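You operate a simulated robot arm through the tools that you are given. There is no shell and no other tool. Be economical: measure what you need, move in short steps, check, and stop when the job is done.

The job below is to be done with a simulated two-armed robot. You get a single attempt, and the scene is never put back.

JOB
Hold the yellow pendant on the rim of the plate steady with one hand and flip the rocker of the yellow pendant the other way with the other.

The check looks at the end state, three seconds after you hand in, the way a careful person would. Anything else that was tipped, shoved, dropped, spilled or broken makes it a failure.

ROBOT AND FRAMES
Two 6-joint arms with two-finger parallel grippers on one trunk, on a base that drives. Base frame: it is fixed to the floor where the robot stands at the start and does not move with it; the origin is under the middle of the robot, x ahead of it, y to its left, z up. Units: m, degrees, N and s.
The left shoulder is at the start at [0.08, 0.216, 1.571], the right one opposite. With the tool pointing down near the work surface each hand reaches from about 0.62 to 0.76 m from the robot's upright axis, wherever it stands, measured 20 degrees to its own side. Places, roughly: rocker of the yellow pendant [0.6, 0.2, 1.1]. Payload 3.43 kg a hand.
The TCP of each hand is the grasp point between the finger pads, 0.03 m short of the fingertips. In the tool frame z runs along the fingers and y along their closing line. The gripper opens to 0.094 m. The fingers are 0.028 m wide and 0.01 m thick; the gripper's body (0.05 by 0.096 m) begins 0.055 m behind the TCP.
Orientation is that of the tool frame in the base frame, as a unit quaternion [x, y, z, w]. With the fingers straight down and closing along the base's y, the tool's x points along the base's -x, its y along +y and its z along -z.

CONTROLS
- The arms move only by the tool servo_tool. It takes "left_targets", "right_targets" or both (then of equal length, played together; a hand with none holds still); each is a list of rows, each a list of 7 numbers: the shift along the tool's x, y, z in m, then the turn, a rotation vector about the tool's x, y, z in degrees, then the closure, from 0 (fully open) to 1 (shut). In form: [[dx, dy, dz, ax, ay, az, grip], ...]. A call has 1 to 20 rows; each row shifts and turns the commanded pose from where the row before left it, along the tool's axes as they then stand. A row lasts 0.2 s, in which the tool goes at most 0.05 m and 8.6 degrees; a call with a longer step from one row to the next is refused whole, and so is a gripper value outside its range. Where a pose cannot be reached the arm comes as near as it can. A force on the tool above 40 N (or 10 N above the force at the start of the call, whichever is more), or a blocked arm, ends the call early, and 0.2 s more pass. Each finger travels about 0.072 m/s and halts on what it meets, pressing with about 40 N; the grip force reading is that of the motor and also rises with nothing between the fingers. The clock runs only during rows and for 0.2 s after the last one: add rows that do not move to give the fingers time. The reply holds the time, the measured pose of the TCP, the force on the tool along the base axes, the opening and the grip force, in the units named above and with some noise, with the torque about the TCP (base axes, N m) and any sound that the robot's microphone picked up.
- Cameras (640 x 400 px; columns grow to the right, rows downward): "scene" is now at [0.0956, 0.0073, 1.716]; the picture's right is [0.11, -0.99, 0.00], its down [-0.86, -0.09, -0.50] and it looks along [0.50, 0.05, -0.86] (base axes); focal length 273 px, centre (320, 200). "left" rides on the left gripper at [0.076, -0.014, -0.103] in its tool frame; the picture's right is [0.18, 0.98, 0.00], its down [-0.75, 0.14, -0.64] and it looks along [-0.63, 0.12, 0.77] (tool axes); focal length 243 px, centre (320, 200). "right" rides on the right gripper at [0.076, 0.014, -0.103] in its tool frame; the picture's right is [-0.18, 0.98, 0.00], its down [-0.75, -0.14, -0.64] and it looks along [-0.63, -0.12, 0.77] (tool axes); focal length 243 px, centre (320, 200). There is no depth. A picture from a camera that has moved, and an enlarged one, comes with that camera's place and axes in the base frame and with its lens.
- get_image(camera): a new picture of that camera. It takes no simulated time.
- lift_body(by): slides the trunk up (or, below 0, down) by that many m; the arms and the scene camera ride with it, the base frame stays. It gives what a move gives, with no picture.
- base_move(legs): drives the robot by 1 to 6 legs, each [ahead, left, turn to the left] in m, m and degrees, along the robot's own axes; the way and the turn of a leg run together, so that a leg with both is an arc; at most 1.5 m and 180 degrees a leg. The arms and the cameras ride along, it lands a little off, and it stops where it bumps. It gives what a move gives.
- aim_head(pan, tilt): turns the head with the scene camera to pan (to the left, within 86 degrees either way) and tilt (down, from -29 to 69), counted from straight ahead of the robot. It gives what a move gives.
- close_up(camera, box): a new picture of the part [left, top, right, bottom] of that camera's present view, enlarged. It takes no simulated time.
- sign_off(): hands the job in; it is judged then, once.

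Go step by step. Nothing tells you exact positions but the pictures and the camera data: compare them with the known pose of the tool, close in by small moves and look again before you grip or let go. The budget is 120 turns and 88 pictures, counting those below and the enlarged ones. Unless the task says otherwise, let go and move clear before handing in, and close with one line.

The tools are called as a command line: name --argument value ..., lists and objects as JSON in quotes. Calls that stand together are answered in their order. servo_tool: Moves the arms, as the interface text tells. Its arguments: {"type":"object","properties":{"left_targets":{"type":"array","items":{"type":"array","items":{"type":"number"}}},"right_targets":{"type":"array","items":{"type":"array","items":{"type":"number"}}}},"required":[]} The other tools are called the same way: lift_body (by) slides the trunk up or down; base_move (legs) drives the base; aim_head (pan, tilt) turns the head that bears the scene camera; get_image (camera) takes a picture; close_up (camera, box) takes an enlarged picture of a part of a camera's view; sign_off () hands the job in.

At the start:

```text
clock: 0.0
left_tcp_pos: [0.2399, 0.2103, 1.0004]
left_ee_rot: [0.001, 1.0, 0.0, 0.001]
left_force: [0.7, 0.2, -0.2]
left_ft_torque: [0.0, 0.02, -0.02]
left_grip_width: 0.0936
left_gripper_force: 0.0
right_tcp_pos: [0.3156, -0.0443, 1.0001]
right_ee_rot: [0.0, 1.0, 0.001, 0.0]
right_force: [0.4, 0.3, -1.0]
right_ft_torque: [0.01, 0.01, 0.03]
right_grip_width: 0.0938
right_gripper_force: 0.1
trunk travel left (down, up): [-0.801, 0.039]
robot x, y, heading: [-0.0017, 0.0003, -0.2]
head pan, tilt: [6.1, 59.8]
```

scene: 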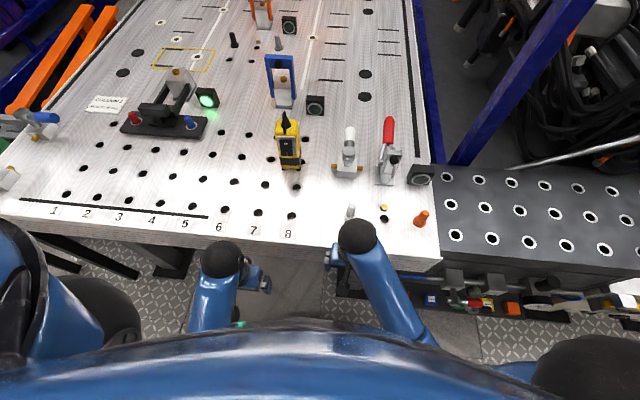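
right: 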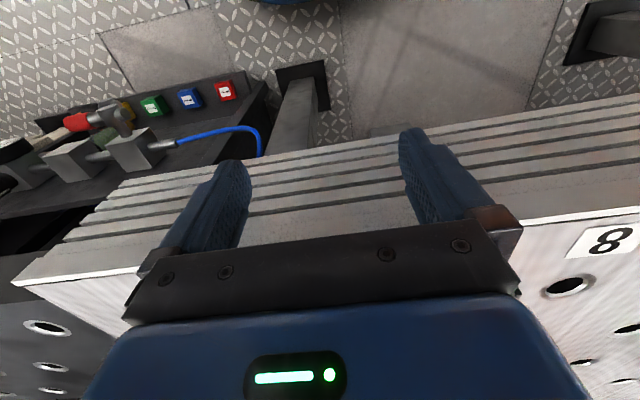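
left: 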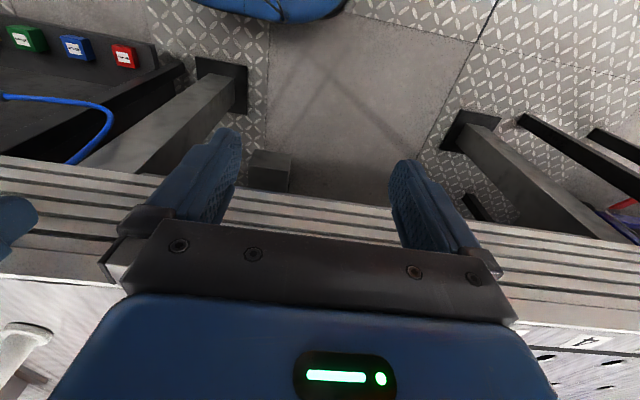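

I see a yellow pendant-like item near pixel (288,145), close to the stated rocker place. I'll enlarge it first.

close_up --camera "scene" --box '[240, 90, 340, 210]'

close_up --camera "scene" --box '[100, 40, 460, 265]'

```text
3.33 times, centred on (290, 150) of scene
camera zoom: at [0.0956, 0.0073, 1.716], right [0.11, -0.99, 0.0], down [-0.86, -0.09, -0.5], along [0.5, 0.05, -0.86], focal length 911 px, centre (420, 367)
```

zoom: 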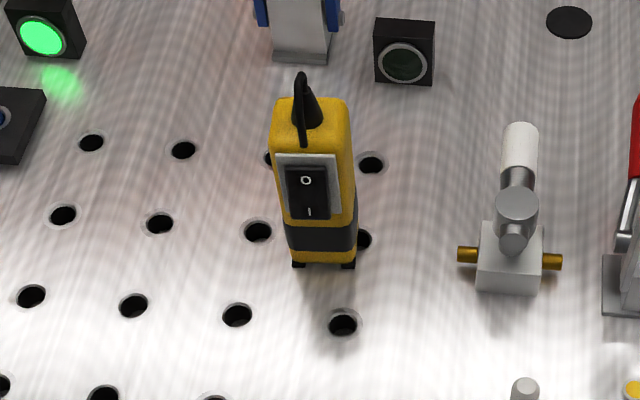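

```text
1.78 times, centred on (280, 152) of scene
camera zoom: at [0.0956, 0.0073, 1.716], right [0.11, -0.99, 0.0], down [-0.86, -0.09, -0.5], along [0.5, 0.05, -0.86], focal length 486 px, centre (391, 284)
```

zoom: 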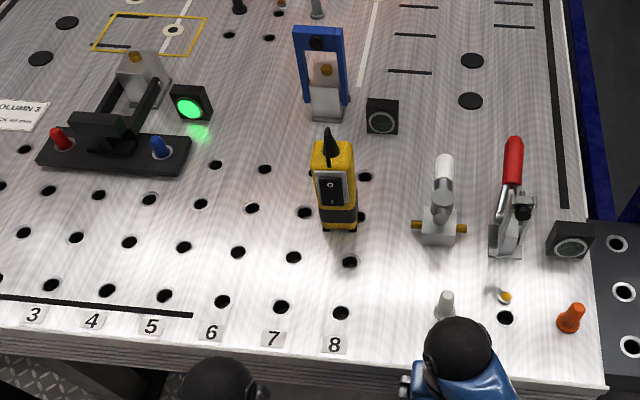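

The pendant stands upright with its rocker facing me, at about x 0.6, y 0.155. I'll raise both hands clear of the table edge and look again from there.

servo_tool --left_targets '[[0, 0, -0.04, 0, 0, 0, 0], [0, 0, -0.04, 0, 0, 0, 0], [0, 0, -0.04, 0, 0, 0, 0], [0, 0, -0.04, 0, 0, 0, 0], [0, 0, -0.04, 0, 0, 0, 0], [0, 0, -0.04, 0, 0, 0, 0], [0, 0, -0.04, 0, 0, 0, 0], [0, 0, -0.04, 0, 0, 0, 0]]' --right_targets '[[0, 0, -0.03, 0, 0, 0, 0.3], [0, 0, -0.03, 0, 0, 0, 0.5], [0, 0, -0.03, 0, 0, 0, 1], [0, 0, -0.03, 0, 0, 0, 1], [0, 0, -0.03, 0, 0, 0, 1], [0, 0, -0.03, 0, 0, 0, 1], [0, 0, -0.03, 0, 0, 0, 1], [0, 0, -0.03, 0, 0, 0, 1]]'

get_image --camera "left"

get_image --camera "scene"

```text
clock: 1.8
left_tcp_pos: [0.23, 0.2099, 1.0371]
left_ee_rot: [0.002, 1.0, 0.0, 0.002]
left_force: [-0.1, -0.6, 0.4]
left_ft_torque: [0.03, 0.0, 0.02]
left_grip_width: 0.0941
left_gripper_force: 0.0
left hand out of reach, approached as far as the arm can: row 1, 2, 3, 4, 5, 6, 7, 8
right_tcp_pos: [0.3171, -0.0444, 1.0029]
right_ee_rot: [-0.001, 1.0, 0.001, 0.002]
right_force: [-0.3, -0.3, 0.5]
right_ft_torque: [-0.01, -0.03, 0.0]
right_grip_width: 0.0
right_gripper_force: 32.8
right hand out of reach, approached as far as the arm can: row 1, 2, 3, 4, 5, 6, 7, 8
trunk travel left (down, up): [-0.801, 0.039]
robot x, y, heading: [-0.0031, -0.0013, 0.0]
head pan, tilt: [6.1, 59.8]
```

```text
82 pictures are left
camera left: at [0.1529, 0.1959, 1.1392], right [-0.18, 0.98, 0.0], down [0.75, 0.14, 0.65], along [0.63, 0.12, -0.76], focal length 243 px, centre (320, 200)
```

left: 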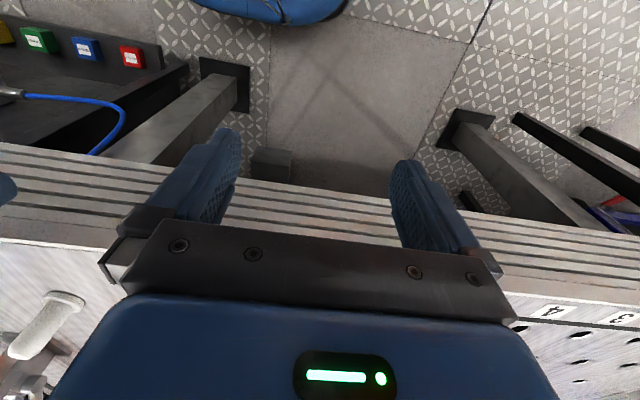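

```text
81 pictures are left
camera scene: at [0.0957, 0.0073, 1.716], right [0.11, -0.99, 0.0], down [-0.86, -0.09, -0.5], along [0.5, 0.05, -0.86], focal length 273 px, centre (320, 200)
```

scene: 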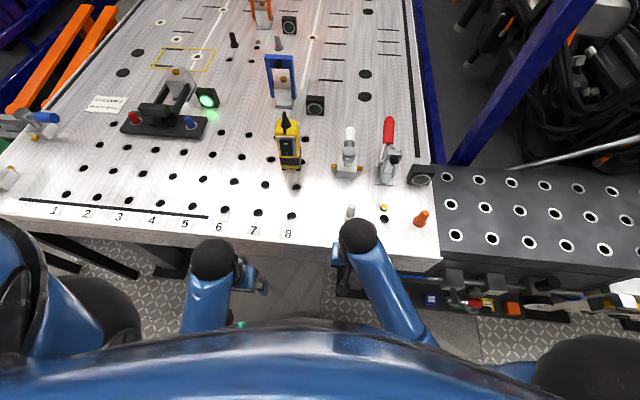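

The labels triangulate the table top to z≈1.00. The arms can't rise while folded this close, so I'll back off, extend them over, and drive in again.

base_move --legs '[[-0.4, 0, 0]]'

servo_tool --left_targets '[[-0.04, 0, -0.01, 0, 0, 0, 0], [-0.04, 0, -0.01, 0, 0, 0, 0], [-0.04, 0, -0.02, 0, 0, 0, 0], [-0.04, 0, -0.02, 0, 0, 0, 0], [-0.04, 0, -0.03, 0, 0, 0, 0], [-0.04, 0, -0.03, 0, 0, 0, 0], [-0.04, 0, -0.03, 0, 0, 0, 0], [-0.04, 0, -0.03, 0, 0, 0, 0], [-0.04, 0, -0.03, 0, 0, 0, 0], [-0.03, 0, -0.03, 0, 0, 0, 0]]'

```text
clock: 4.3
left_tcp_pos: [-0.1571, 0.2105, 1.0376]
left_ee_rot: [-0.001, 1.0, 0.0, 0.003]
left_force: [-1.2, 0.0, 0.4]
left_ft_torque: [0.01, -0.07, -0.06]
left_grip_width: 0.0941
left_gripper_force: 0.1
right_tcp_pos: [-0.069, -0.0452, 1.0051]
right_ee_rot: [-0.002, 1.0, 0.001, 0.004]
right_force: [0.2, 1.8, 0.4]
right_ft_torque: [0.0, -0.02, -0.01]
right_grip_width: 0.0
right_gripper_force: 33.2
trunk travel left (down, up): [-0.801, 0.039]
robot x, y, heading: [-0.3795, -0.0006, 0.1]
head pan, tilt: [6.1, 59.8]
```

```text
clock: 6.5
left_tcp_pos: [0.2448, 0.2106, 1.0938]
left_ee_rot: [-0.001, 1.0, 0.001, 0.002]
left_force: [0.4, 0.2, 0.2]
left_ft_torque: [0.01, 0.04, 0.01]
left_grip_width: 0.0939
left_gripper_force: 0.1
left hand out of reach, approached as far as the arm can: row 1, 2, 3, 4, 5, 6, 7, 8, 9, 10
right_tcp_pos: [-0.0649, -0.0447, 1.0012]
right_ee_rot: [-0.002, 1.0, 0.001, 0.001]
right_force: [0.2, 0.2, -0.3]
right_ft_torque: [-0.01, 0.02, 0.02]
right_grip_width: 0.0
right_gripper_force: 33.0
trunk travel left (down, up): [-0.801, 0.039]
robot x, y, heading: [-0.3796, -0.0013, 0.3]
head pan, tilt: [6.1, 59.8]
```

Straight-down is height limited to about z 1.09 here. I'll raise the trunk and tilt the left tool forward by 30° to gain height.

lift_body --by 0.039

servo_tool --left_targets '[[0, 0, 0, 0, -7.5, 0, 0], [0, 0, 0, 0, -7.5, 0, 0], [0, 0, 0, 0, -7.5, 0, 0], [0, 0, 0, 0, -7.5, 0, 0], [-0.02, 0, -0.034, 0, 0, 0, 0], [-0.02, 0, -0.034, 0, 0, 0, 0], [-0.02, 0, -0.034, 0, 0, 0, 0], [-0.02, 0, -0.034, 0, 0, 0, 0]]'

```text
clock: 7.3
left_tcp_pos: [0.2447, 0.2096, 1.1347]
left_ee_rot: [-0.001, 1.0, 0.001, 0.003]
left_force: [0.1, 0.4, -0.5]
left_ft_torque: [0.0, 0.01, 0.0]
left_grip_width: 0.0942
left_gripper_force: 0.1
right_tcp_pos: [-0.0637, -0.0445, 1.0438]
right_ee_rot: [-0.001, 1.0, 0.001, 0.0]
right_force: [-0.4, 0.0, 0.5]
right_ft_torque: [0.0, 0.01, 0.0]
right_grip_width: 0.0
right_gripper_force: 33.1
trunk travel left (down, up): [-0.84, 0.0]
robot x, y, heading: [-0.3807, 0.003, 0.3]
head pan, tilt: [6.1, 59.8]
```

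```text
clock: 9.1
left_tcp_pos: [0.2456, 0.2095, 1.292]
left_ee_rot: [-0.001, 0.965, 0.001, 0.261]
left_force: [-1.0, -0.7, 0.0]
left_ft_torque: [0.01, -0.02, -0.04]
left_grip_width: 0.094
left_gripper_force: 0.0
right_tcp_pos: [-0.0643, -0.0433, 1.0418]
right_ee_rot: [-0.002, 1.0, 0.0, 0.002]
right_force: [-0.6, 0.1, -0.8]
right_ft_torque: [0.0, 0.0, 0.0]
right_grip_width: 0.0
right_gripper_force: 32.8
trunk travel left (down, up): [-0.84, 0.0]
robot x, y, heading: [-0.3803, 0.0001, 0.2]
head pan, tilt: [6.1, 59.8]
```

Now the left hand is at z 1.29 with 30° tilt. I'll look with both cameras.

get_image --camera "left"

get_image --camera "scene"

```text
80 pictures are left
camera left: at [0.1281, 0.1956, 1.3425], right [-0.16, 0.98, -0.09], down [0.33, 0.14, 0.93], along [0.93, 0.12, -0.34], focal length 243 px, centre (320, 200)
```

left: 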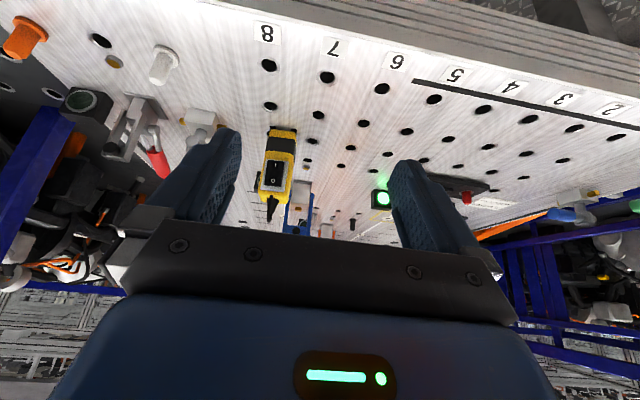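

```text
79 pictures are left
camera scene: at [-0.2852, 0.0067, 1.755], right [0.11, -0.99, 0.0], down [-0.86, -0.1, -0.5], along [0.5, 0.06, -0.86], focal length 273 px, centre (320, 200)
```

scene: 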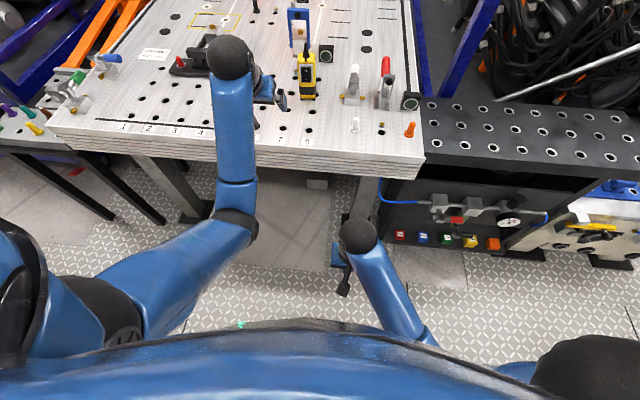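

close_up --camera "left" --box '[235, 110, 325, 240]'

close_up --camera "scene" --box '[260, 25, 350, 115]'

```text
3.08 times, centred on (280, 175) of left
camera zoom: at [0.1281, 0.1956, 1.3425], right [-0.16, 0.98, -0.09], down [0.33, 0.14, 0.93], along [0.93, 0.12, -0.34], focal length 746 px, centre (443, 277)
```

zoom: 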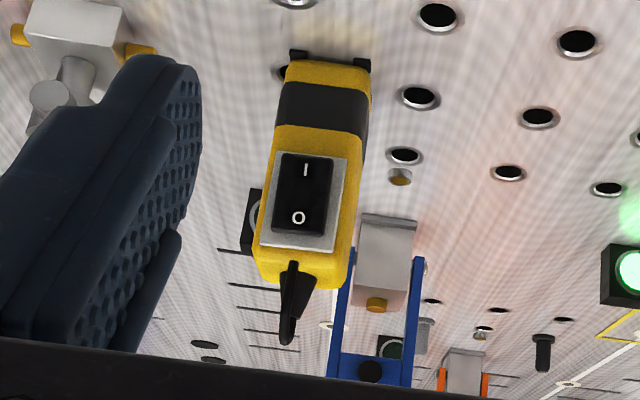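

```text
4.44 times, centred on (305, 70) of scene
camera zoom: at [-0.2852, 0.0067, 1.755], right [0.11, -0.99, 0.0], down [-0.86, -0.1, -0.5], along [0.5, 0.06, -0.86], focal length 1214 px, centre (387, 778)
```

zoom: 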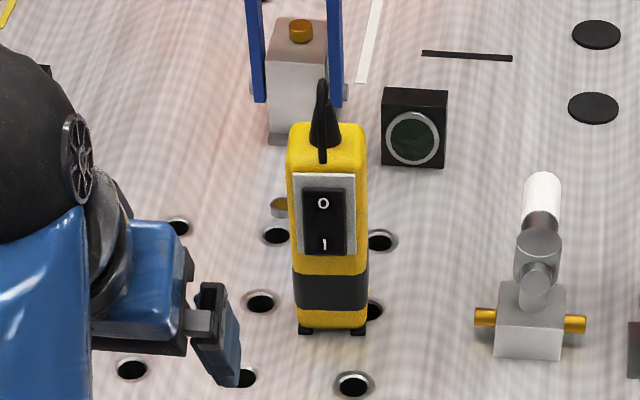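

Pendant measured: front face x≈0.615, centre y≈0.156, top z≈1.175, about 0.065 wide and 0.045 deep; the O label is at z≈1.135 (top), I at z≈1.098. Next I'll tilt and raise the right hand so that it can pass over the table edge.

servo_tool --right_targets '[[-0.03, 0, 0, 0, -7.5, 0, 1], [-0.03, 0, 0, 0, -7.5, 0, 1], [-0.03, 0, 0, 0, -7.5, 0, 1], [-0.03, 0, 0, 0, -7.5, 0, 1], [-0.03, 0, 0, 0, -7.5, 0, 1], [-0.03, 0, 0, 0, -7.5, 0, 1], [-0.03, 0, 0, 0, -7.5, 0, 1], [-0.03, 0, 0, 0, -7.5, 0, 1]]'

```text
clock: 10.9
left_tcp_pos: [0.2458, 0.2094, 1.2912]
left_ee_rot: [-0.001, 0.965, 0.001, 0.262]
left_force: [0.0, 0.0, 0.2]
left_ft_torque: [-0.01, -0.02, -0.01]
left_grip_width: 0.0941
left_gripper_force: 0.1
right_tcp_pos: [0.1409, -0.0444, 1.1436]
right_ee_rot: [-0.002, 0.865, 0.001, 0.502]
right_force: [-0.2, 0.2, -0.4]
right_ft_torque: [0.0, -0.03, 0.0]
right_grip_width: 0.0
right_gripper_force: 33.3
trunk travel left (down, up): [-0.84, 0.0]
robot x, y, heading: [-0.3842, 0.0008, 0.2]
head pan, tilt: [6.1, 59.8]
```

servo_tool --right_targets '[[-0.008, 0, -0.028, 0, 0, 0, 1], [-0.008, 0, -0.028, 0, 0, 0, 1], [-0.008, 0, -0.028, 0, 0, 0, 1]]'

base_move --legs '[[0, 0.1, 0], [0.34, 0, 0]]'

get_image --camera "scene"

get_image --camera "right"

get_image --camera "left"

```text
clock: 11.7
left_tcp_pos: [0.2459, 0.2104, 1.292]
left_ee_rot: [0.0, 0.965, 0.001, 0.261]
left_force: [-0.2, 0.5, 0.7]
left_ft_torque: [0.01, 0.0, 0.0]
left_grip_width: 0.094
left_gripper_force: 0.1
right_tcp_pos: [0.0787, -0.0439, 1.2054]
right_ee_rot: [-0.002, 0.865, 0.002, 0.501]
right_force: [-0.5, 0.2, 1.0]
right_ft_torque: [0.01, 0.01, 0.0]
right_grip_width: 0.0
right_gripper_force: 32.9
trunk travel left (down, up): [-0.84, 0.0]
robot x, y, heading: [-0.3801, -0.001, 0.4]
head pan, tilt: [6.1, 59.8]
```

```text
clock: 14.7
left_tcp_pos: [0.5811, 0.3147, 1.2942]
left_ee_rot: [-0.002, 0.965, 0.0, 0.263]
left_force: [0.6, 0.4, -0.7]
left_ft_torque: [0.0, 0.04, -0.01]
left_grip_width: 0.094
left_gripper_force: 0.0
right_tcp_pos: [0.4167, 0.0598, 1.2075]
right_ee_rot: [-0.003, 0.865, 0.002, 0.502]
right_force: [-0.6, -0.3, -0.1]
right_ft_torque: [-0.01, 0.01, 0.02]
right_grip_width: 0.0
right_gripper_force: 33.1
trunk travel left (down, up): [-0.84, 0.0]
robot x, y, heading: [-0.0433, 0.1012, 0.4]
head pan, tilt: [6.1, 59.8]
```

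```text
76 pictures are left
camera scene: at [0.0512, 0.1096, 1.7553], right [0.11, -0.99, 0.0], down [-0.86, -0.1, -0.51], along [0.5, 0.06, -0.86], focal length 273 px, centre (320, 200)
```

scene: 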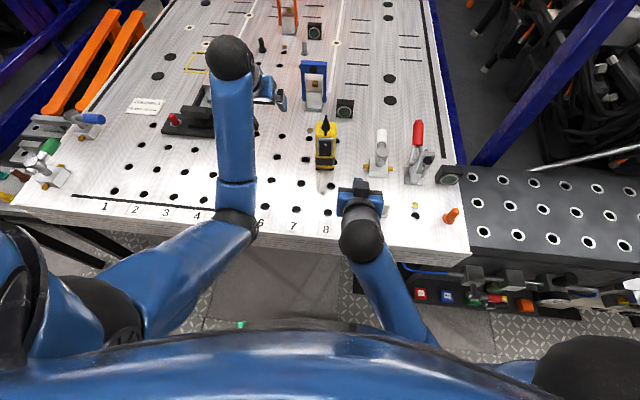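

```text
75 pictures are left
camera right: at [0.2906, 0.0724, 1.1915], right [0.08, 0.98, 0.16], down [-0.18, -0.14, 0.97], along [0.98, -0.11, 0.17], focal length 243 px, centre (320, 200)
```

right: 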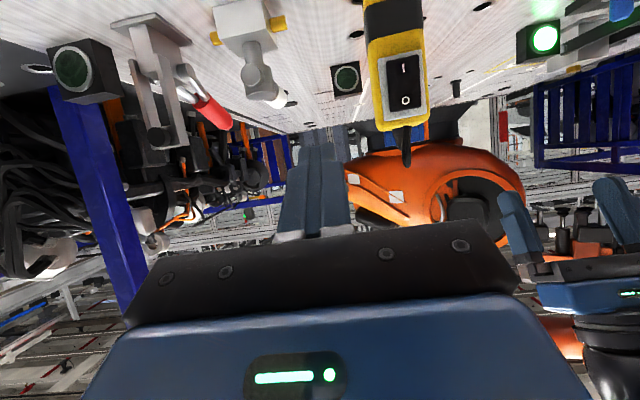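

```text
74 pictures are left
camera left: at [0.465, 0.2994, 1.3431], right [-0.16, 0.98, -0.09], down [0.32, 0.14, 0.94], along [0.93, 0.12, -0.34], focal length 243 px, centre (320, 200)
```

left: 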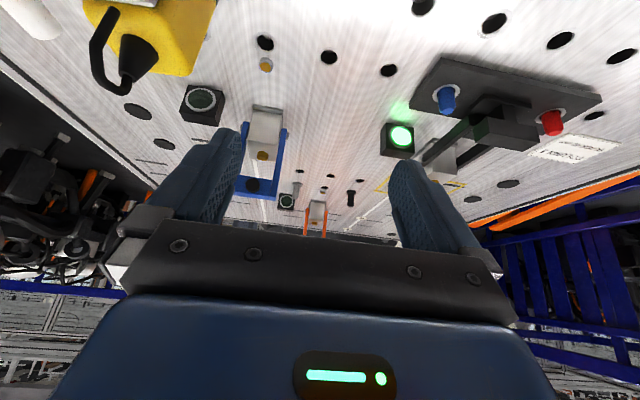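

close_up --camera "left" --box '[60, 0, 230, 110]'

close_up --camera "right" --box '[340, 0, 460, 180]'

close_up --camera "scene" --box '[295, 105, 355, 180]'

```text
3.64 times, centred on (145, 55) of left
camera zoom: at [0.465, 0.2994, 1.3431], right [-0.16, 0.98, -0.09], down [0.32, 0.14, 0.94], along [0.93, 0.12, -0.34], focal length 882 px, centre (956, 727)
```

zoom: 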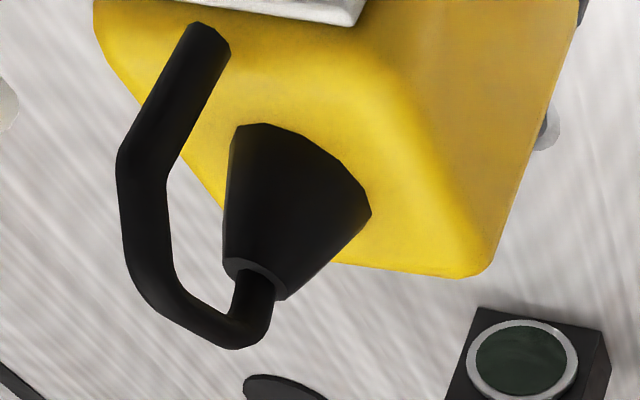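

```text
2.22 times, centred on (400, 90) of right
camera zoom: at [0.2906, 0.0724, 1.1915], right [0.08, 0.98, 0.16], down [-0.18, -0.14, 0.97], along [0.98, -0.11, 0.17], focal length 539 px, centre (142, 444)
```

zoom: 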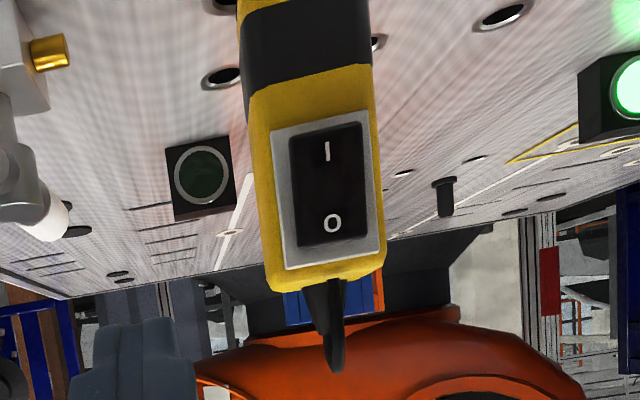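

```text
5.33 times, centred on (325, 142) of scene
camera zoom: at [0.0512, 0.1096, 1.7553], right [0.11, -0.99, 0.0], down [-0.86, -0.1, -0.51], along [0.5, 0.06, -0.86], focal length 1457 px, centre (293, 507)
```

zoom: 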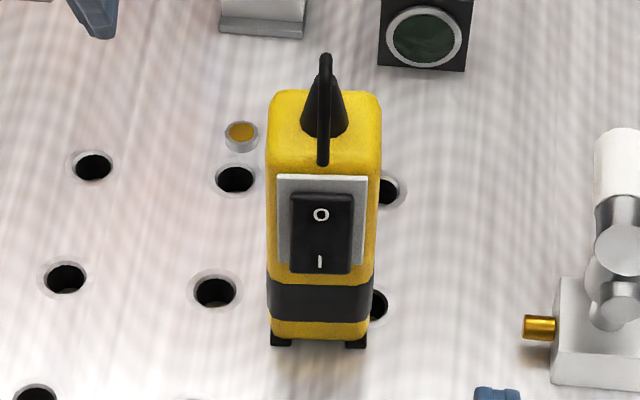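

The cable is a short hook above the top, and the I (lower) end of the rocker looks proud. I'll move the left hand to a pre-grasp pose above the pendant and swing the right hand aside.

servo_tool --left_targets '[[0.0055, -0.0395, -0.0032, 0, 0, 0, 0], [0.0055, -0.0395, -0.0032, 0, 0, 0, 0], [0.0055, -0.0395, -0.0032, 0, 0, 0, 0], [0.0055, -0.0395, -0.0032, 0, 0, 0, 0], [0, 0, 0, -2, 0, -3.46, 0]]' --right_targets '[[0, -0.03, 0, 0, 0, 0, 1], [0, -0.03, 0, 0, 0, 0, 1], [0, -0.03, 0, 0, 0, 0, 1], [0, 0, 0, 0, 0, 0, 1], [0, 0, 0, 0, 0, 0, 1]]'

get_image --camera "left"

get_image --camera "scene"

```text
clock: 15.9
left_tcp_pos: [0.5626, 0.1541, 1.2894]
left_ee_rot: [-0.037, 0.964, 0.01, 0.262]
left_force: [-0.5, 0.4, 0.0]
left_ft_torque: [-0.01, 0.01, -0.03]
left_grip_width: 0.0938
left_gripper_force: 0.0
left hand out of reach, approached as far as the arm can: row 2
right_tcp_pos: [0.421, -0.0317, 1.2063]
right_ee_rot: [-0.002, 0.865, 0.002, 0.502]
right_force: [-0.4, 0.1, -0.3]
right_ft_torque: [0.0, 0.01, 0.0]
right_grip_width: 0.0
right_gripper_force: 33.1
trunk travel left (down, up): [-0.84, 0.0]
robot x, y, heading: [-0.0414, 0.0994, 0.2]
head pan, tilt: [6.1, 59.8]
```

```text
70 pictures are left
camera left: at [0.447, 0.1305, 1.3381], right [-0.23, 0.97, -0.09], down [0.31, 0.17, 0.94], along [0.92, 0.19, -0.34], focal length 243 px, centre (320, 200)
```

left: 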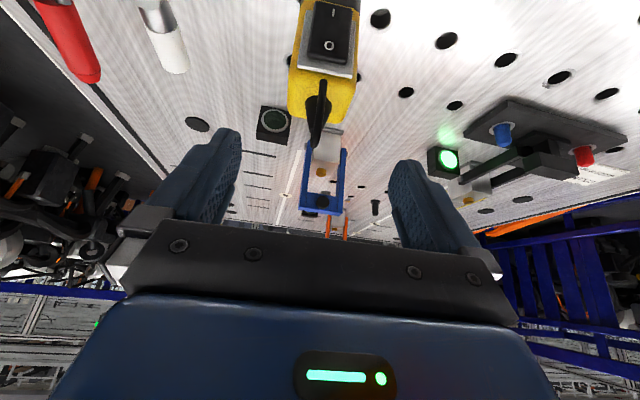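

```text
69 pictures are left
camera scene: at [0.0549, 0.1081, 1.755], right [0.11, -0.99, 0.0], down [-0.86, -0.1, -0.5], along [0.5, 0.06, -0.86], focal length 273 px, centre (320, 200)
```

scene: 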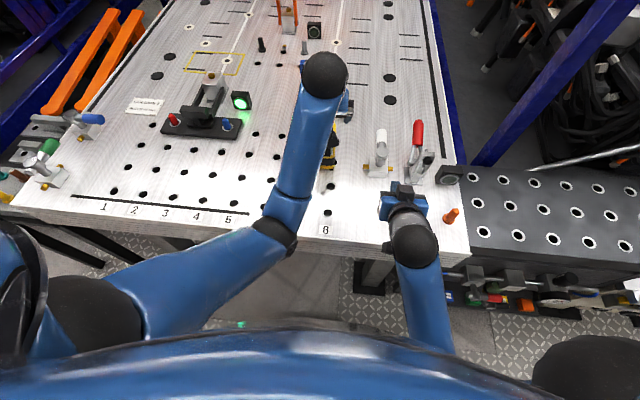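

close_up --camera "left" --box '[260, 0, 390, 160]'

```text
2.50 times, centred on (325, 80) of left
camera zoom: at [0.447, 0.1305, 1.3381], right [-0.23, 0.97, -0.09], down [0.31, 0.17, 0.94], along [0.92, 0.19, -0.34], focal length 606 px, centre (308, 500)
```

zoom: 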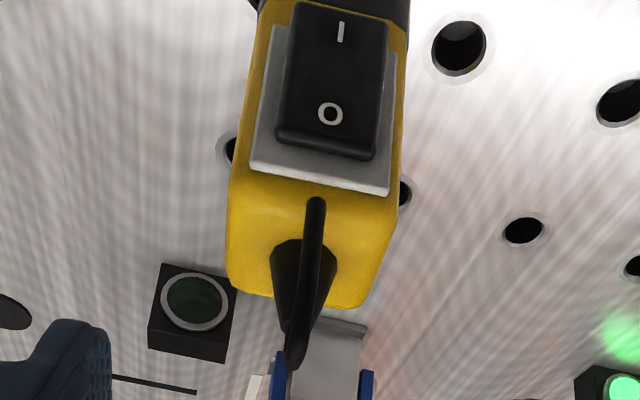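

Alignment fits: pendant centre about (0.632, 0.157) and yaw about 4°, and the hook clears the palm by about 1 cm. I'll descend along the tool axis with the fingers open.

servo_tool --left_targets '[[0, 0, 0.03, 0, 0, 0, 0], [0, 0, 0.03, 0, 0, 0, 0], [0, -0.001, 0.02, 0, 0, 0, 0]]'

get_image --camera "left"

```text
clock: 16.7
left_tcp_pos: [0.604, 0.1581, 1.219]
left_ee_rot: [-0.036, 0.965, 0.01, 0.261]
left_force: [0.4, -0.6, -0.3]
left_ft_torque: [0.0, 0.02, 0.0]
left_grip_width: 0.0941
left_gripper_force: 0.1
right_tcp_pos: [0.4194, -0.0318, 1.2051]
right_ee_rot: [-0.002, 0.866, 0.002, 0.501]
right_force: [0.9, 0.2, 0.1]
right_ft_torque: [-0.01, 0.0, -0.01]
right_grip_width: 0.0
right_gripper_force: 33.2
trunk travel left (down, up): [-0.84, 0.0]
robot x, y, heading: [-0.0418, 0.1011, 0.4]
head pan, tilt: [6.1, 59.8]
```

```text
67 pictures are left
camera left: at [0.4875, 0.134, 1.2693], right [-0.23, 0.97, -0.09], down [0.32, 0.17, 0.93], along [0.92, 0.19, -0.34], focal length 243 px, centre (320, 200)
```

left: 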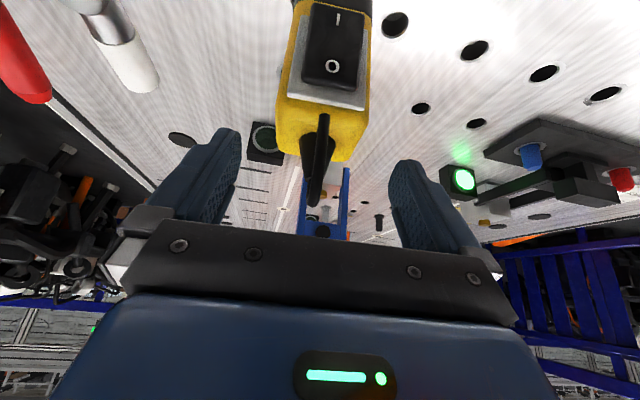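

servo_tool --left_targets '[[0, -0.001, 0.025, 0, 0, 0, 0], [0, -0.001, 0.025, 0, 0, 0, 0]]'

get_image --camera "left"

get_image --camera "right"

```text
clock: 17.3
left_tcp_pos: [0.6295, 0.1578, 1.177]
left_ee_rot: [-0.036, 0.965, 0.01, 0.261]
left_force: [-0.3, -0.3, -0.4]
left_ft_torque: [-0.01, -0.01, 0.03]
left_grip_width: 0.0943
left_gripper_force: 0.1
right_tcp_pos: [0.4202, -0.032, 1.2064]
right_ee_rot: [-0.003, 0.865, 0.003, 0.501]
right_force: [-0.3, 0.8, 1.2]
right_ft_torque: [-0.01, -0.02, -0.02]
right_grip_width: 0.0003
right_gripper_force: 33.5
trunk travel left (down, up): [-0.84, 0.0]
robot x, y, heading: [-0.0402, 0.1013, 0.2]
head pan, tilt: [6.1, 59.8]
```

```text
66 pictures are left
camera left: at [0.5139, 0.1343, 1.2262], right [-0.23, 0.97, -0.09], down [0.32, 0.17, 0.93], along [0.92, 0.19, -0.34], focal length 243 px, centre (320, 200)
```

left: 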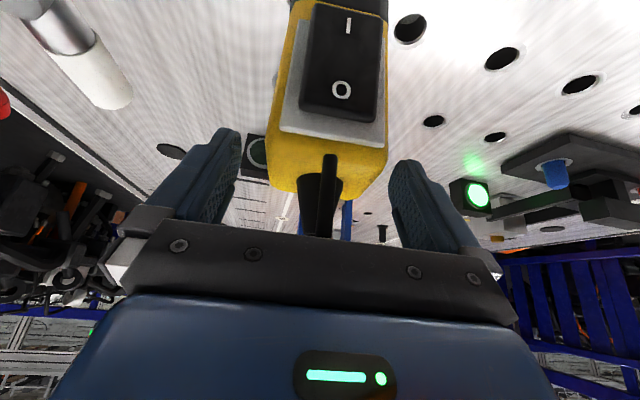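

```text
65 pictures are left
camera right: at [0.2944, -0.0186, 1.1905], right [0.09, 0.98, 0.16], down [-0.18, -0.14, 0.97], along [0.98, -0.11, 0.16], focal length 243 px, centre (320, 200)
```

right: 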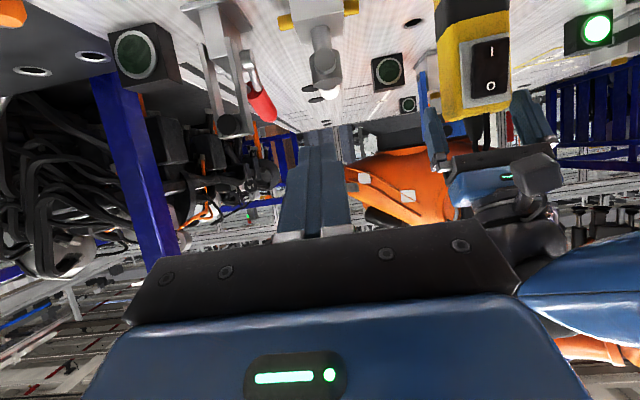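

close_up --camera "right" --box '[400, 0, 570, 200]'

close_up --camera "left" --box '[260, 0, 410, 240]'

```text
2.00 times, centred on (485, 100) of right
camera zoom: at [0.2944, -0.0186, 1.1905], right [0.09, 0.98, 0.16], down [-0.18, -0.14, 0.97], along [0.98, -0.11, 0.16], focal length 485 px, centre (-10, 400)
```

zoom: 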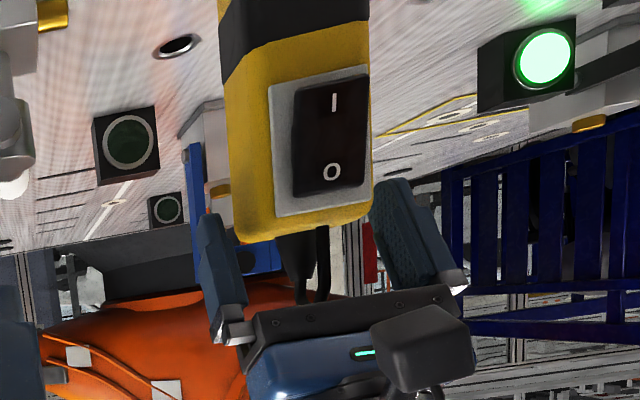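

```text
1.67 times, centred on (335, 120) of left
camera zoom: at [0.5139, 0.1343, 1.2262], right [-0.23, 0.97, -0.09], down [0.32, 0.17, 0.93], along [0.92, 0.19, -0.34], focal length 404 px, centre (295, 333)
```

zoom: 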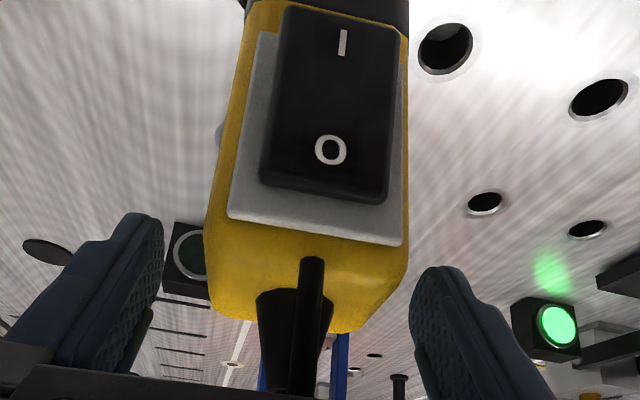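

The I end (lower) does stand proud, so the rocker is at O. I'll seat the fingers slightly lower and then close gently.

servo_tool --left_targets '[[0.0147, -0.0005, 0.0054, 0, 0, 0, 0], [0, 0, 0, 0, 0, 0, 0.15], [0, 0, 0, 0, 0, 0, 0.25], [0, 0, 0, 0, 0, 0, 0.35], [0, 0, 0, 0, 0, 0, 0.45], [0, 0, 0, 0, 0, 0, 0.6], [0, 0, 0, 0, 0, 0, 0.8]]'

get_image --camera "left"

get_image --camera "right"

```text
clock: 18.9
left_tcp_pos: [0.6189, 0.1558, 1.1647]
left_ee_rot: [-0.036, 0.965, 0.01, 0.261]
left_force: [0.0, 0.9, -0.3]
left_ft_torque: [0.02, -0.08, 0.06]
left_grip_width: 0.0681
left_gripper_force: 40.3
right_tcp_pos: [0.4199, -0.0297, 1.2056]
right_ee_rot: [-0.002, 0.865, 0.002, 0.501]
right_force: [-0.1, 0.3, 0.4]
right_ft_torque: [-0.01, 0.04, -0.02]
right_grip_width: 0.0
right_gripper_force: 33.4
trunk travel left (down, up): [-0.84, 0.0]
robot x, y, heading: [-0.0394, 0.0999, 0.3]
head pan, tilt: [6.1, 59.8]
```

```text
62 pictures are left
camera left: at [0.503, 0.133, 1.2145], right [-0.23, 0.97, -0.09], down [0.32, 0.16, 0.93], along [0.92, 0.19, -0.34], focal length 243 px, centre (320, 200)
```

left: 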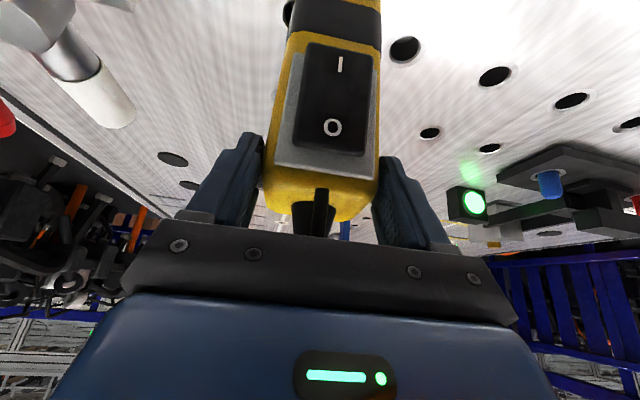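

```text
61 pictures are left
camera right: at [0.2937, -0.0186, 1.1907], right [0.09, 0.98, 0.16], down [-0.18, -0.14, 0.97], along [0.98, -0.11, 0.17], focal length 243 px, centre (320, 200)
```

right: 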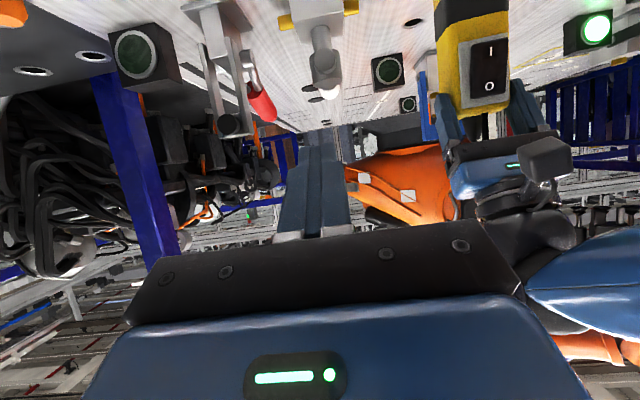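

The pendant is gripped (width 0.068, 40 N). Now I'll bring the right hand, fingers closed, down and in front of the rocker with a slight yaw to stay clear of the left arm.

servo_tool --right_targets '[[0.0167, 0.025, 0.0212, 0, 0, 0, 1], [0.0167, 0.025, 0.0212, 0, 0, 0, 1], [0.0167, 0.025, 0.0212, 0, 0, 0, 1], [0.0167, 0.025, 0.0212, 0, 0, 0, 1], [0, 0, 0, -5.8, 0, -3.35, 1], [0, 0, 0, -5.8, 0, -3.35, 1], [0, 0, 0, -5.8, 0, -3.35, 1]]'

get_image --camera "right"

get_image --camera "scene"

```text
clock: 20.5
left_tcp_pos: [0.6179, 0.1555, 1.165]
left_ee_rot: [-0.036, 0.965, 0.011, 0.261]
left_force: [-0.3, -0.6, 0.6]
left_ft_torque: [-0.15, 0.05, -0.02]
left_grip_width: 0.0684
left_gripper_force: 39.6
right_tcp_pos: [0.46, 0.0703, 1.1069]
right_ee_rot: [-0.155, 0.851, 0.09, 0.493]
right_force: [-0.5, 0.5, -0.2]
right_ft_torque: [-0.05, 0.0, 0.02]
right_grip_width: 0.0001
right_gripper_force: 32.8
trunk travel left (down, up): [-0.84, 0.0]
robot x, y, heading: [-0.0394, 0.1043, 0.4]
head pan, tilt: [6.1, 59.8]
```

```text
60 pictures are left
camera right: at [0.3368, 0.0375, 1.0903], right [-0.26, 0.95, 0.16], down [-0.12, -0.2, 0.97], along [0.96, 0.23, 0.17], focal length 243 px, centre (320, 200)
```

right: 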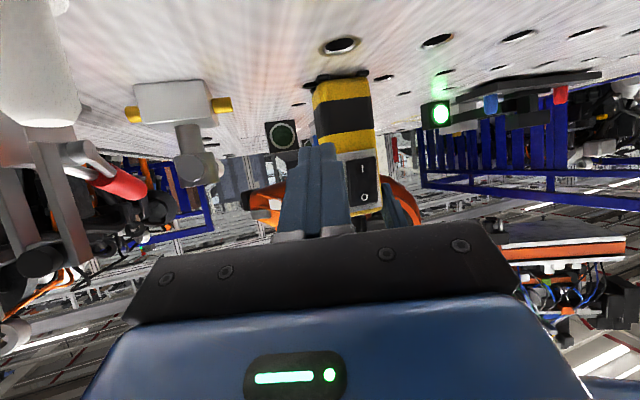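

```text
59 pictures are left
camera scene: at [0.0552, 0.1086, 1.755], right [0.11, -0.99, 0.0], down [-0.86, -0.1, -0.5], along [0.5, 0.06, -0.86], focal length 273 px, centre (320, 200)
```

scene: 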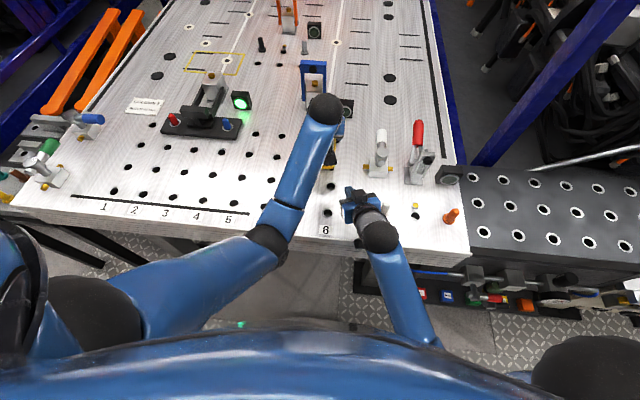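

Left elbow and right wrist are well apart. I'll move to about 3 cm in front of the I end and look.

servo_tool --right_targets '[[-0.0114, 0.0165, 0.0311, 0, 0, 0, 1], [-0.0114, 0.0165, 0.0311, 0, 0, 0, 1], [-0.0114, 0.0165, 0.0311, 0, 0, 0, 1]]'

get_image --camera "right"

get_image --camera "left"

```text
clock: 21.3
left_tcp_pos: [0.6197, 0.1564, 1.1658]
left_ee_rot: [-0.037, 0.965, 0.01, 0.261]
left_force: [0.2, 0.1, 0.0]
left_ft_torque: [-0.12, -0.12, 0.01]
left_grip_width: 0.0683
left_gripper_force: 39.8
right_tcp_pos: [0.5355, 0.1507, 1.0894]
right_ee_rot: [-0.154, 0.852, 0.089, 0.493]
right_force: [0.5, 0.8, 0.3]
right_ft_torque: [0.02, 0.01, 0.01]
right_grip_width: 0.0
right_gripper_force: 32.7
trunk travel left (down, up): [-0.84, 0.0]
robot x, y, heading: [-0.0424, 0.0996, 0.2]
head pan, tilt: [6.1, 59.8]
```

```text
58 pictures are left
camera right: at [0.4117, 0.1186, 1.0739], right [-0.26, 0.95, 0.16], down [-0.12, -0.2, 0.97], along [0.96, 0.23, 0.16], focal length 243 px, centre (320, 200)
```

right: 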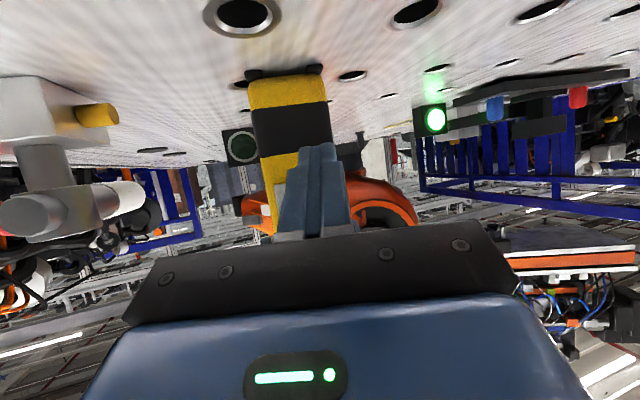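

```text
57 pictures are left
camera left: at [0.5038, 0.1334, 1.2144], right [-0.23, 0.97, -0.09], down [0.32, 0.17, 0.93], along [0.92, 0.19, -0.34], focal length 243 px, centre (320, 200)
```

left: 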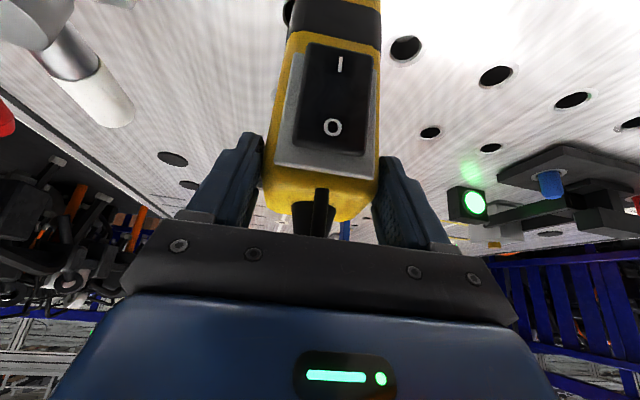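

servo_tool --right_targets '[[-0.0048, -0.003, 0.0083, 0, 0, 0, 1], [-0.0048, -0.003, 0.0083, 0, 0, 0, 1]]'

close_up --camera "left" --box '[250, 0, 430, 200]'

close_up --camera "right" --box '[220, 50, 420, 250]'

```text
clock: 21.9
left_tcp_pos: [0.6183, 0.156, 1.165]
left_ee_rot: [-0.036, 0.965, 0.009, 0.261]
left_force: [0.7, -0.5, 0.5]
left_ft_torque: [-0.13, -0.02, -0.05]
left_grip_width: 0.068
left_gripper_force: 40.3
right_tcp_pos: [0.5545, 0.151, 1.0898]
right_ee_rot: [-0.154, 0.851, 0.09, 0.494]
right_force: [0.3, 0.3, -0.6]
right_ft_torque: [0.03, 0.01, 0.01]
right_grip_width: 0.0
right_gripper_force: 33.7
trunk travel left (down, up): [-0.84, 0.0]
robot x, y, heading: [-0.0426, 0.1012, 0.5]
head pan, tilt: [6.1, 59.8]
```

```text
2.00 times, centred on (340, 100) of left
camera zoom: at [0.5033, 0.1332, 1.2145], right [-0.23, 0.97, -0.09], down [0.32, 0.17, 0.93], along [0.92, 0.19, -0.34], focal length 485 px, centre (280, 400)
```

zoom: 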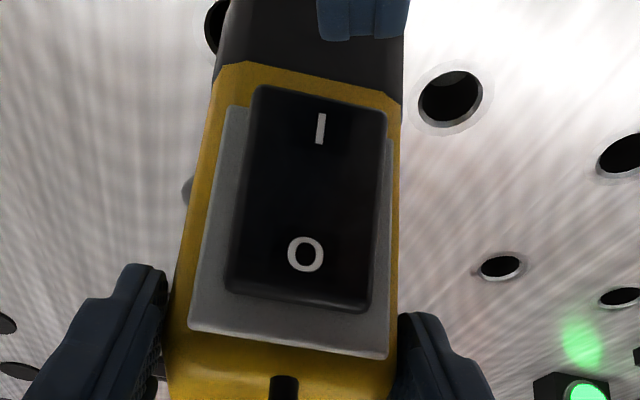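

```text
2.00 times, centred on (320, 150) of right
camera zoom: at [0.4314, 0.1192, 1.0741], right [-0.26, 0.95, 0.16], down [-0.12, -0.2, 0.97], along [0.96, 0.23, 0.17], focal length 485 px, centre (320, 300)
```

zoom: 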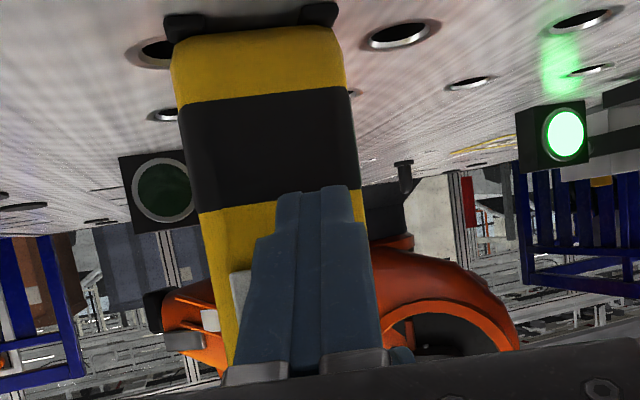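

The fingertip is just below and in front of the I end, a few mm left of centre. I'll trim up 5 mm and right 4 mm, then ease in.

servo_tool --right_targets '[[-0.0036, -0.0038, -0.0037, 0, 0, 0, 1], [-0.0024, -0.0015, 0.00415, 0, 0, 0, 1], [-0.0024, -0.0015, 0.00415, 0, 0, 0, 1]]'

close_up --camera "left" --box '[250, 0, 430, 200]'

```text
clock: 22.7
left_tcp_pos: [0.6187, 0.1562, 1.1642]
left_ee_rot: [-0.036, 0.965, 0.01, 0.261]
left_force: [-0.3, -0.3, -0.3]
left_ft_torque: [-0.03, -0.01, 0.0]
left_grip_width: 0.068
left_gripper_force: 39.4
right_tcp_pos: [0.5649, 0.1482, 1.0943]
right_ee_rot: [-0.154, 0.851, 0.09, 0.493]
right_force: [0.3, 0.0, -0.4]
right_ft_torque: [-0.04, 0.0, 0.01]
right_grip_width: 0.0
right_gripper_force: 32.8
trunk travel left (down, up): [-0.84, 0.0]
robot x, y, heading: [-0.044, 0.0991, 0.4]
head pan, tilt: [6.1, 59.8]
```

```text
2.00 times, centred on (340, 100) of left
camera zoom: at [0.5031, 0.133, 1.2145], right [-0.23, 0.97, -0.09], down [0.32, 0.17, 0.93], along [0.92, 0.19, -0.34], focal length 485 px, centre (280, 400)
```

zoom: 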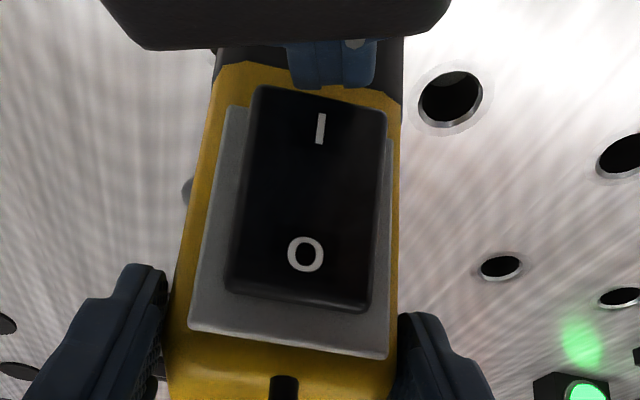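

servo_tool --right_targets '[[-0.005, -0.0015, 0.00265, 0, 0, 0, 1], [-0.0024, -0.0015, 0.00415, 0, 0, 0, 1]]'

close_up --camera "left" --box '[250, 0, 430, 200]'

```text
clock: 23.3
left_tcp_pos: [0.6201, 0.1555, 1.1656]
left_ee_rot: [-0.038, 0.964, 0.01, 0.264]
left_force: [11.4, 0.8, 2.7]
left_ft_torque: [-0.01, -0.67, 0.04]
left_grip_width: 0.0683
left_gripper_force: 40.0
right_tcp_pos: [0.5726, 0.1473, 1.0962]
right_ee_rot: [-0.153, 0.854, 0.088, 0.49]
right_force: [-11.6, -1.2, -7.1]
right_ft_torque: [-0.01, 0.18, 0.0]
right_grip_width: 0.0001
right_gripper_force: 32.8
trunk travel left (down, up): [-0.84, 0.0]
robot x, y, heading: [-0.0424, 0.0992, 0.3]
head pan, tilt: [6.1, 59.8]
```

```text
2.00 times, centred on (340, 100) of left
camera zoom: at [0.5047, 0.1333, 1.2153], right [-0.23, 0.97, -0.09], down [0.31, 0.17, 0.94], along [0.92, 0.19, -0.34], focal length 485 px, centre (280, 400)
```

zoom: 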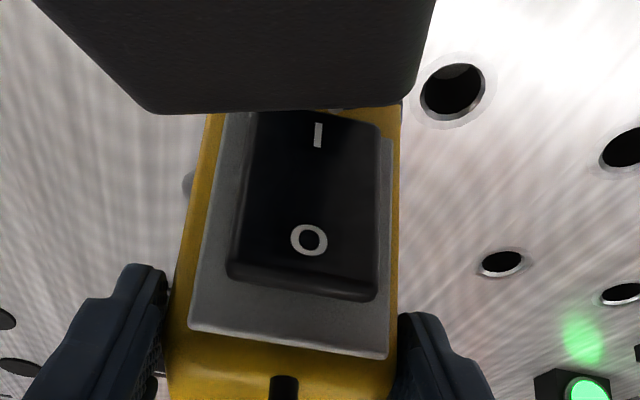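

The rocker has visibly tilted toward I. I'll push 3 mm more to be sure of the snap, then back off and check.

servo_tool --right_targets '[[-0.0014, -0.0009, 0.0025, 0, 0, 0, 1], [0, 0, 0, 0, 0, 0, 1]]'

servo_tool --right_targets '[[0.0048, 0.003, -0.0083, 0, 0, 0, 1], [0.0096, 0.006, -0.0166, 0, 0, 0, 1], [0.0096, 0.006, -0.0166, 0, 0, 0, 1]]'

close_up --camera "left" --box '[250, 0, 430, 200]'

get_image --camera "right"

```text
clock: 23.9
left_tcp_pos: [0.6206, 0.1554, 1.1648]
left_ee_rot: [-0.036, 0.964, 0.01, 0.263]
left_force: [17.2, 2.4, 8.0]
left_ft_torque: [0.12, -1.07, 0.09]
left_grip_width: 0.0683
left_gripper_force: 40.0
right_tcp_pos: [0.5778, 0.148, 1.0955]
right_ee_rot: [-0.153, 0.853, 0.089, 0.491]
right_force: [-17.5, -3.2, -13.2]
right_ft_torque: [-0.05, 0.47, -0.03]
right_grip_width: 0.0
right_gripper_force: 33.3
trunk travel left (down, up): [-0.84, 0.0]
robot x, y, heading: [-0.042, 0.098, 0.2]
head pan, tilt: [6.1, 59.8]
```

```text
clock: 24.7
left_tcp_pos: [0.617, 0.1551, 1.1642]
left_ee_rot: [-0.037, 0.965, 0.011, 0.26]
left_force: [-0.9, -0.5, 5.9]
left_ft_torque: [-0.41, 0.14, -0.01]
left_grip_width: 0.0684
left_gripper_force: 39.9
right_tcp_pos: [0.5269, 0.1467, 1.0986]
right_ee_rot: [-0.154, 0.85, 0.091, 0.495]
right_force: [-0.2, -0.4, -0.6]
right_ft_torque: [0.01, 0.01, -0.02]
right_grip_width: 0.0001
right_gripper_force: 33.0
trunk travel left (down, up): [-0.84, 0.0]
robot x, y, heading: [-0.0436, 0.0992, 0.3]
head pan, tilt: [6.1, 59.8]
```

```text
2.00 times, centred on (340, 100) of left
camera zoom: at [0.5014, 0.1322, 1.2145], right [-0.23, 0.97, -0.09], down [0.32, 0.16, 0.93], along [0.92, 0.19, -0.35], focal length 485 px, centre (280, 400)
```

zoom: 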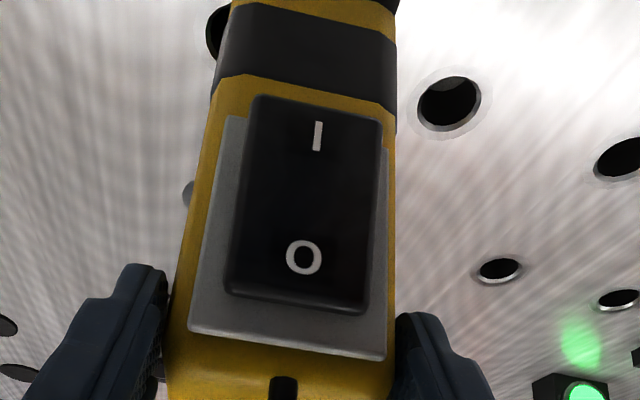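

```text
51 pictures are left
camera right: at [0.4039, 0.1139, 1.0832], right [-0.26, 0.95, 0.16], down [-0.13, -0.2, 0.97], along [0.96, 0.23, 0.17], focal length 243 px, centre (320, 200)
```

right: 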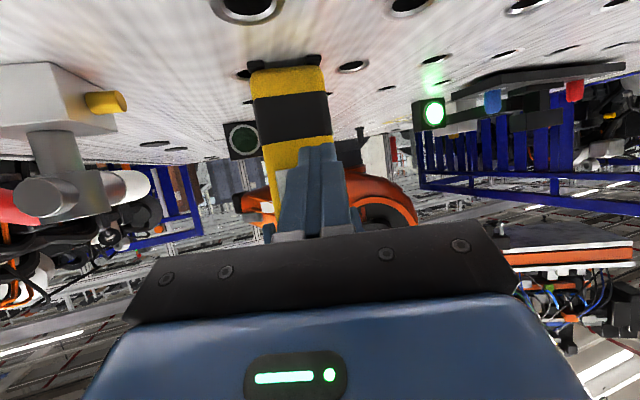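

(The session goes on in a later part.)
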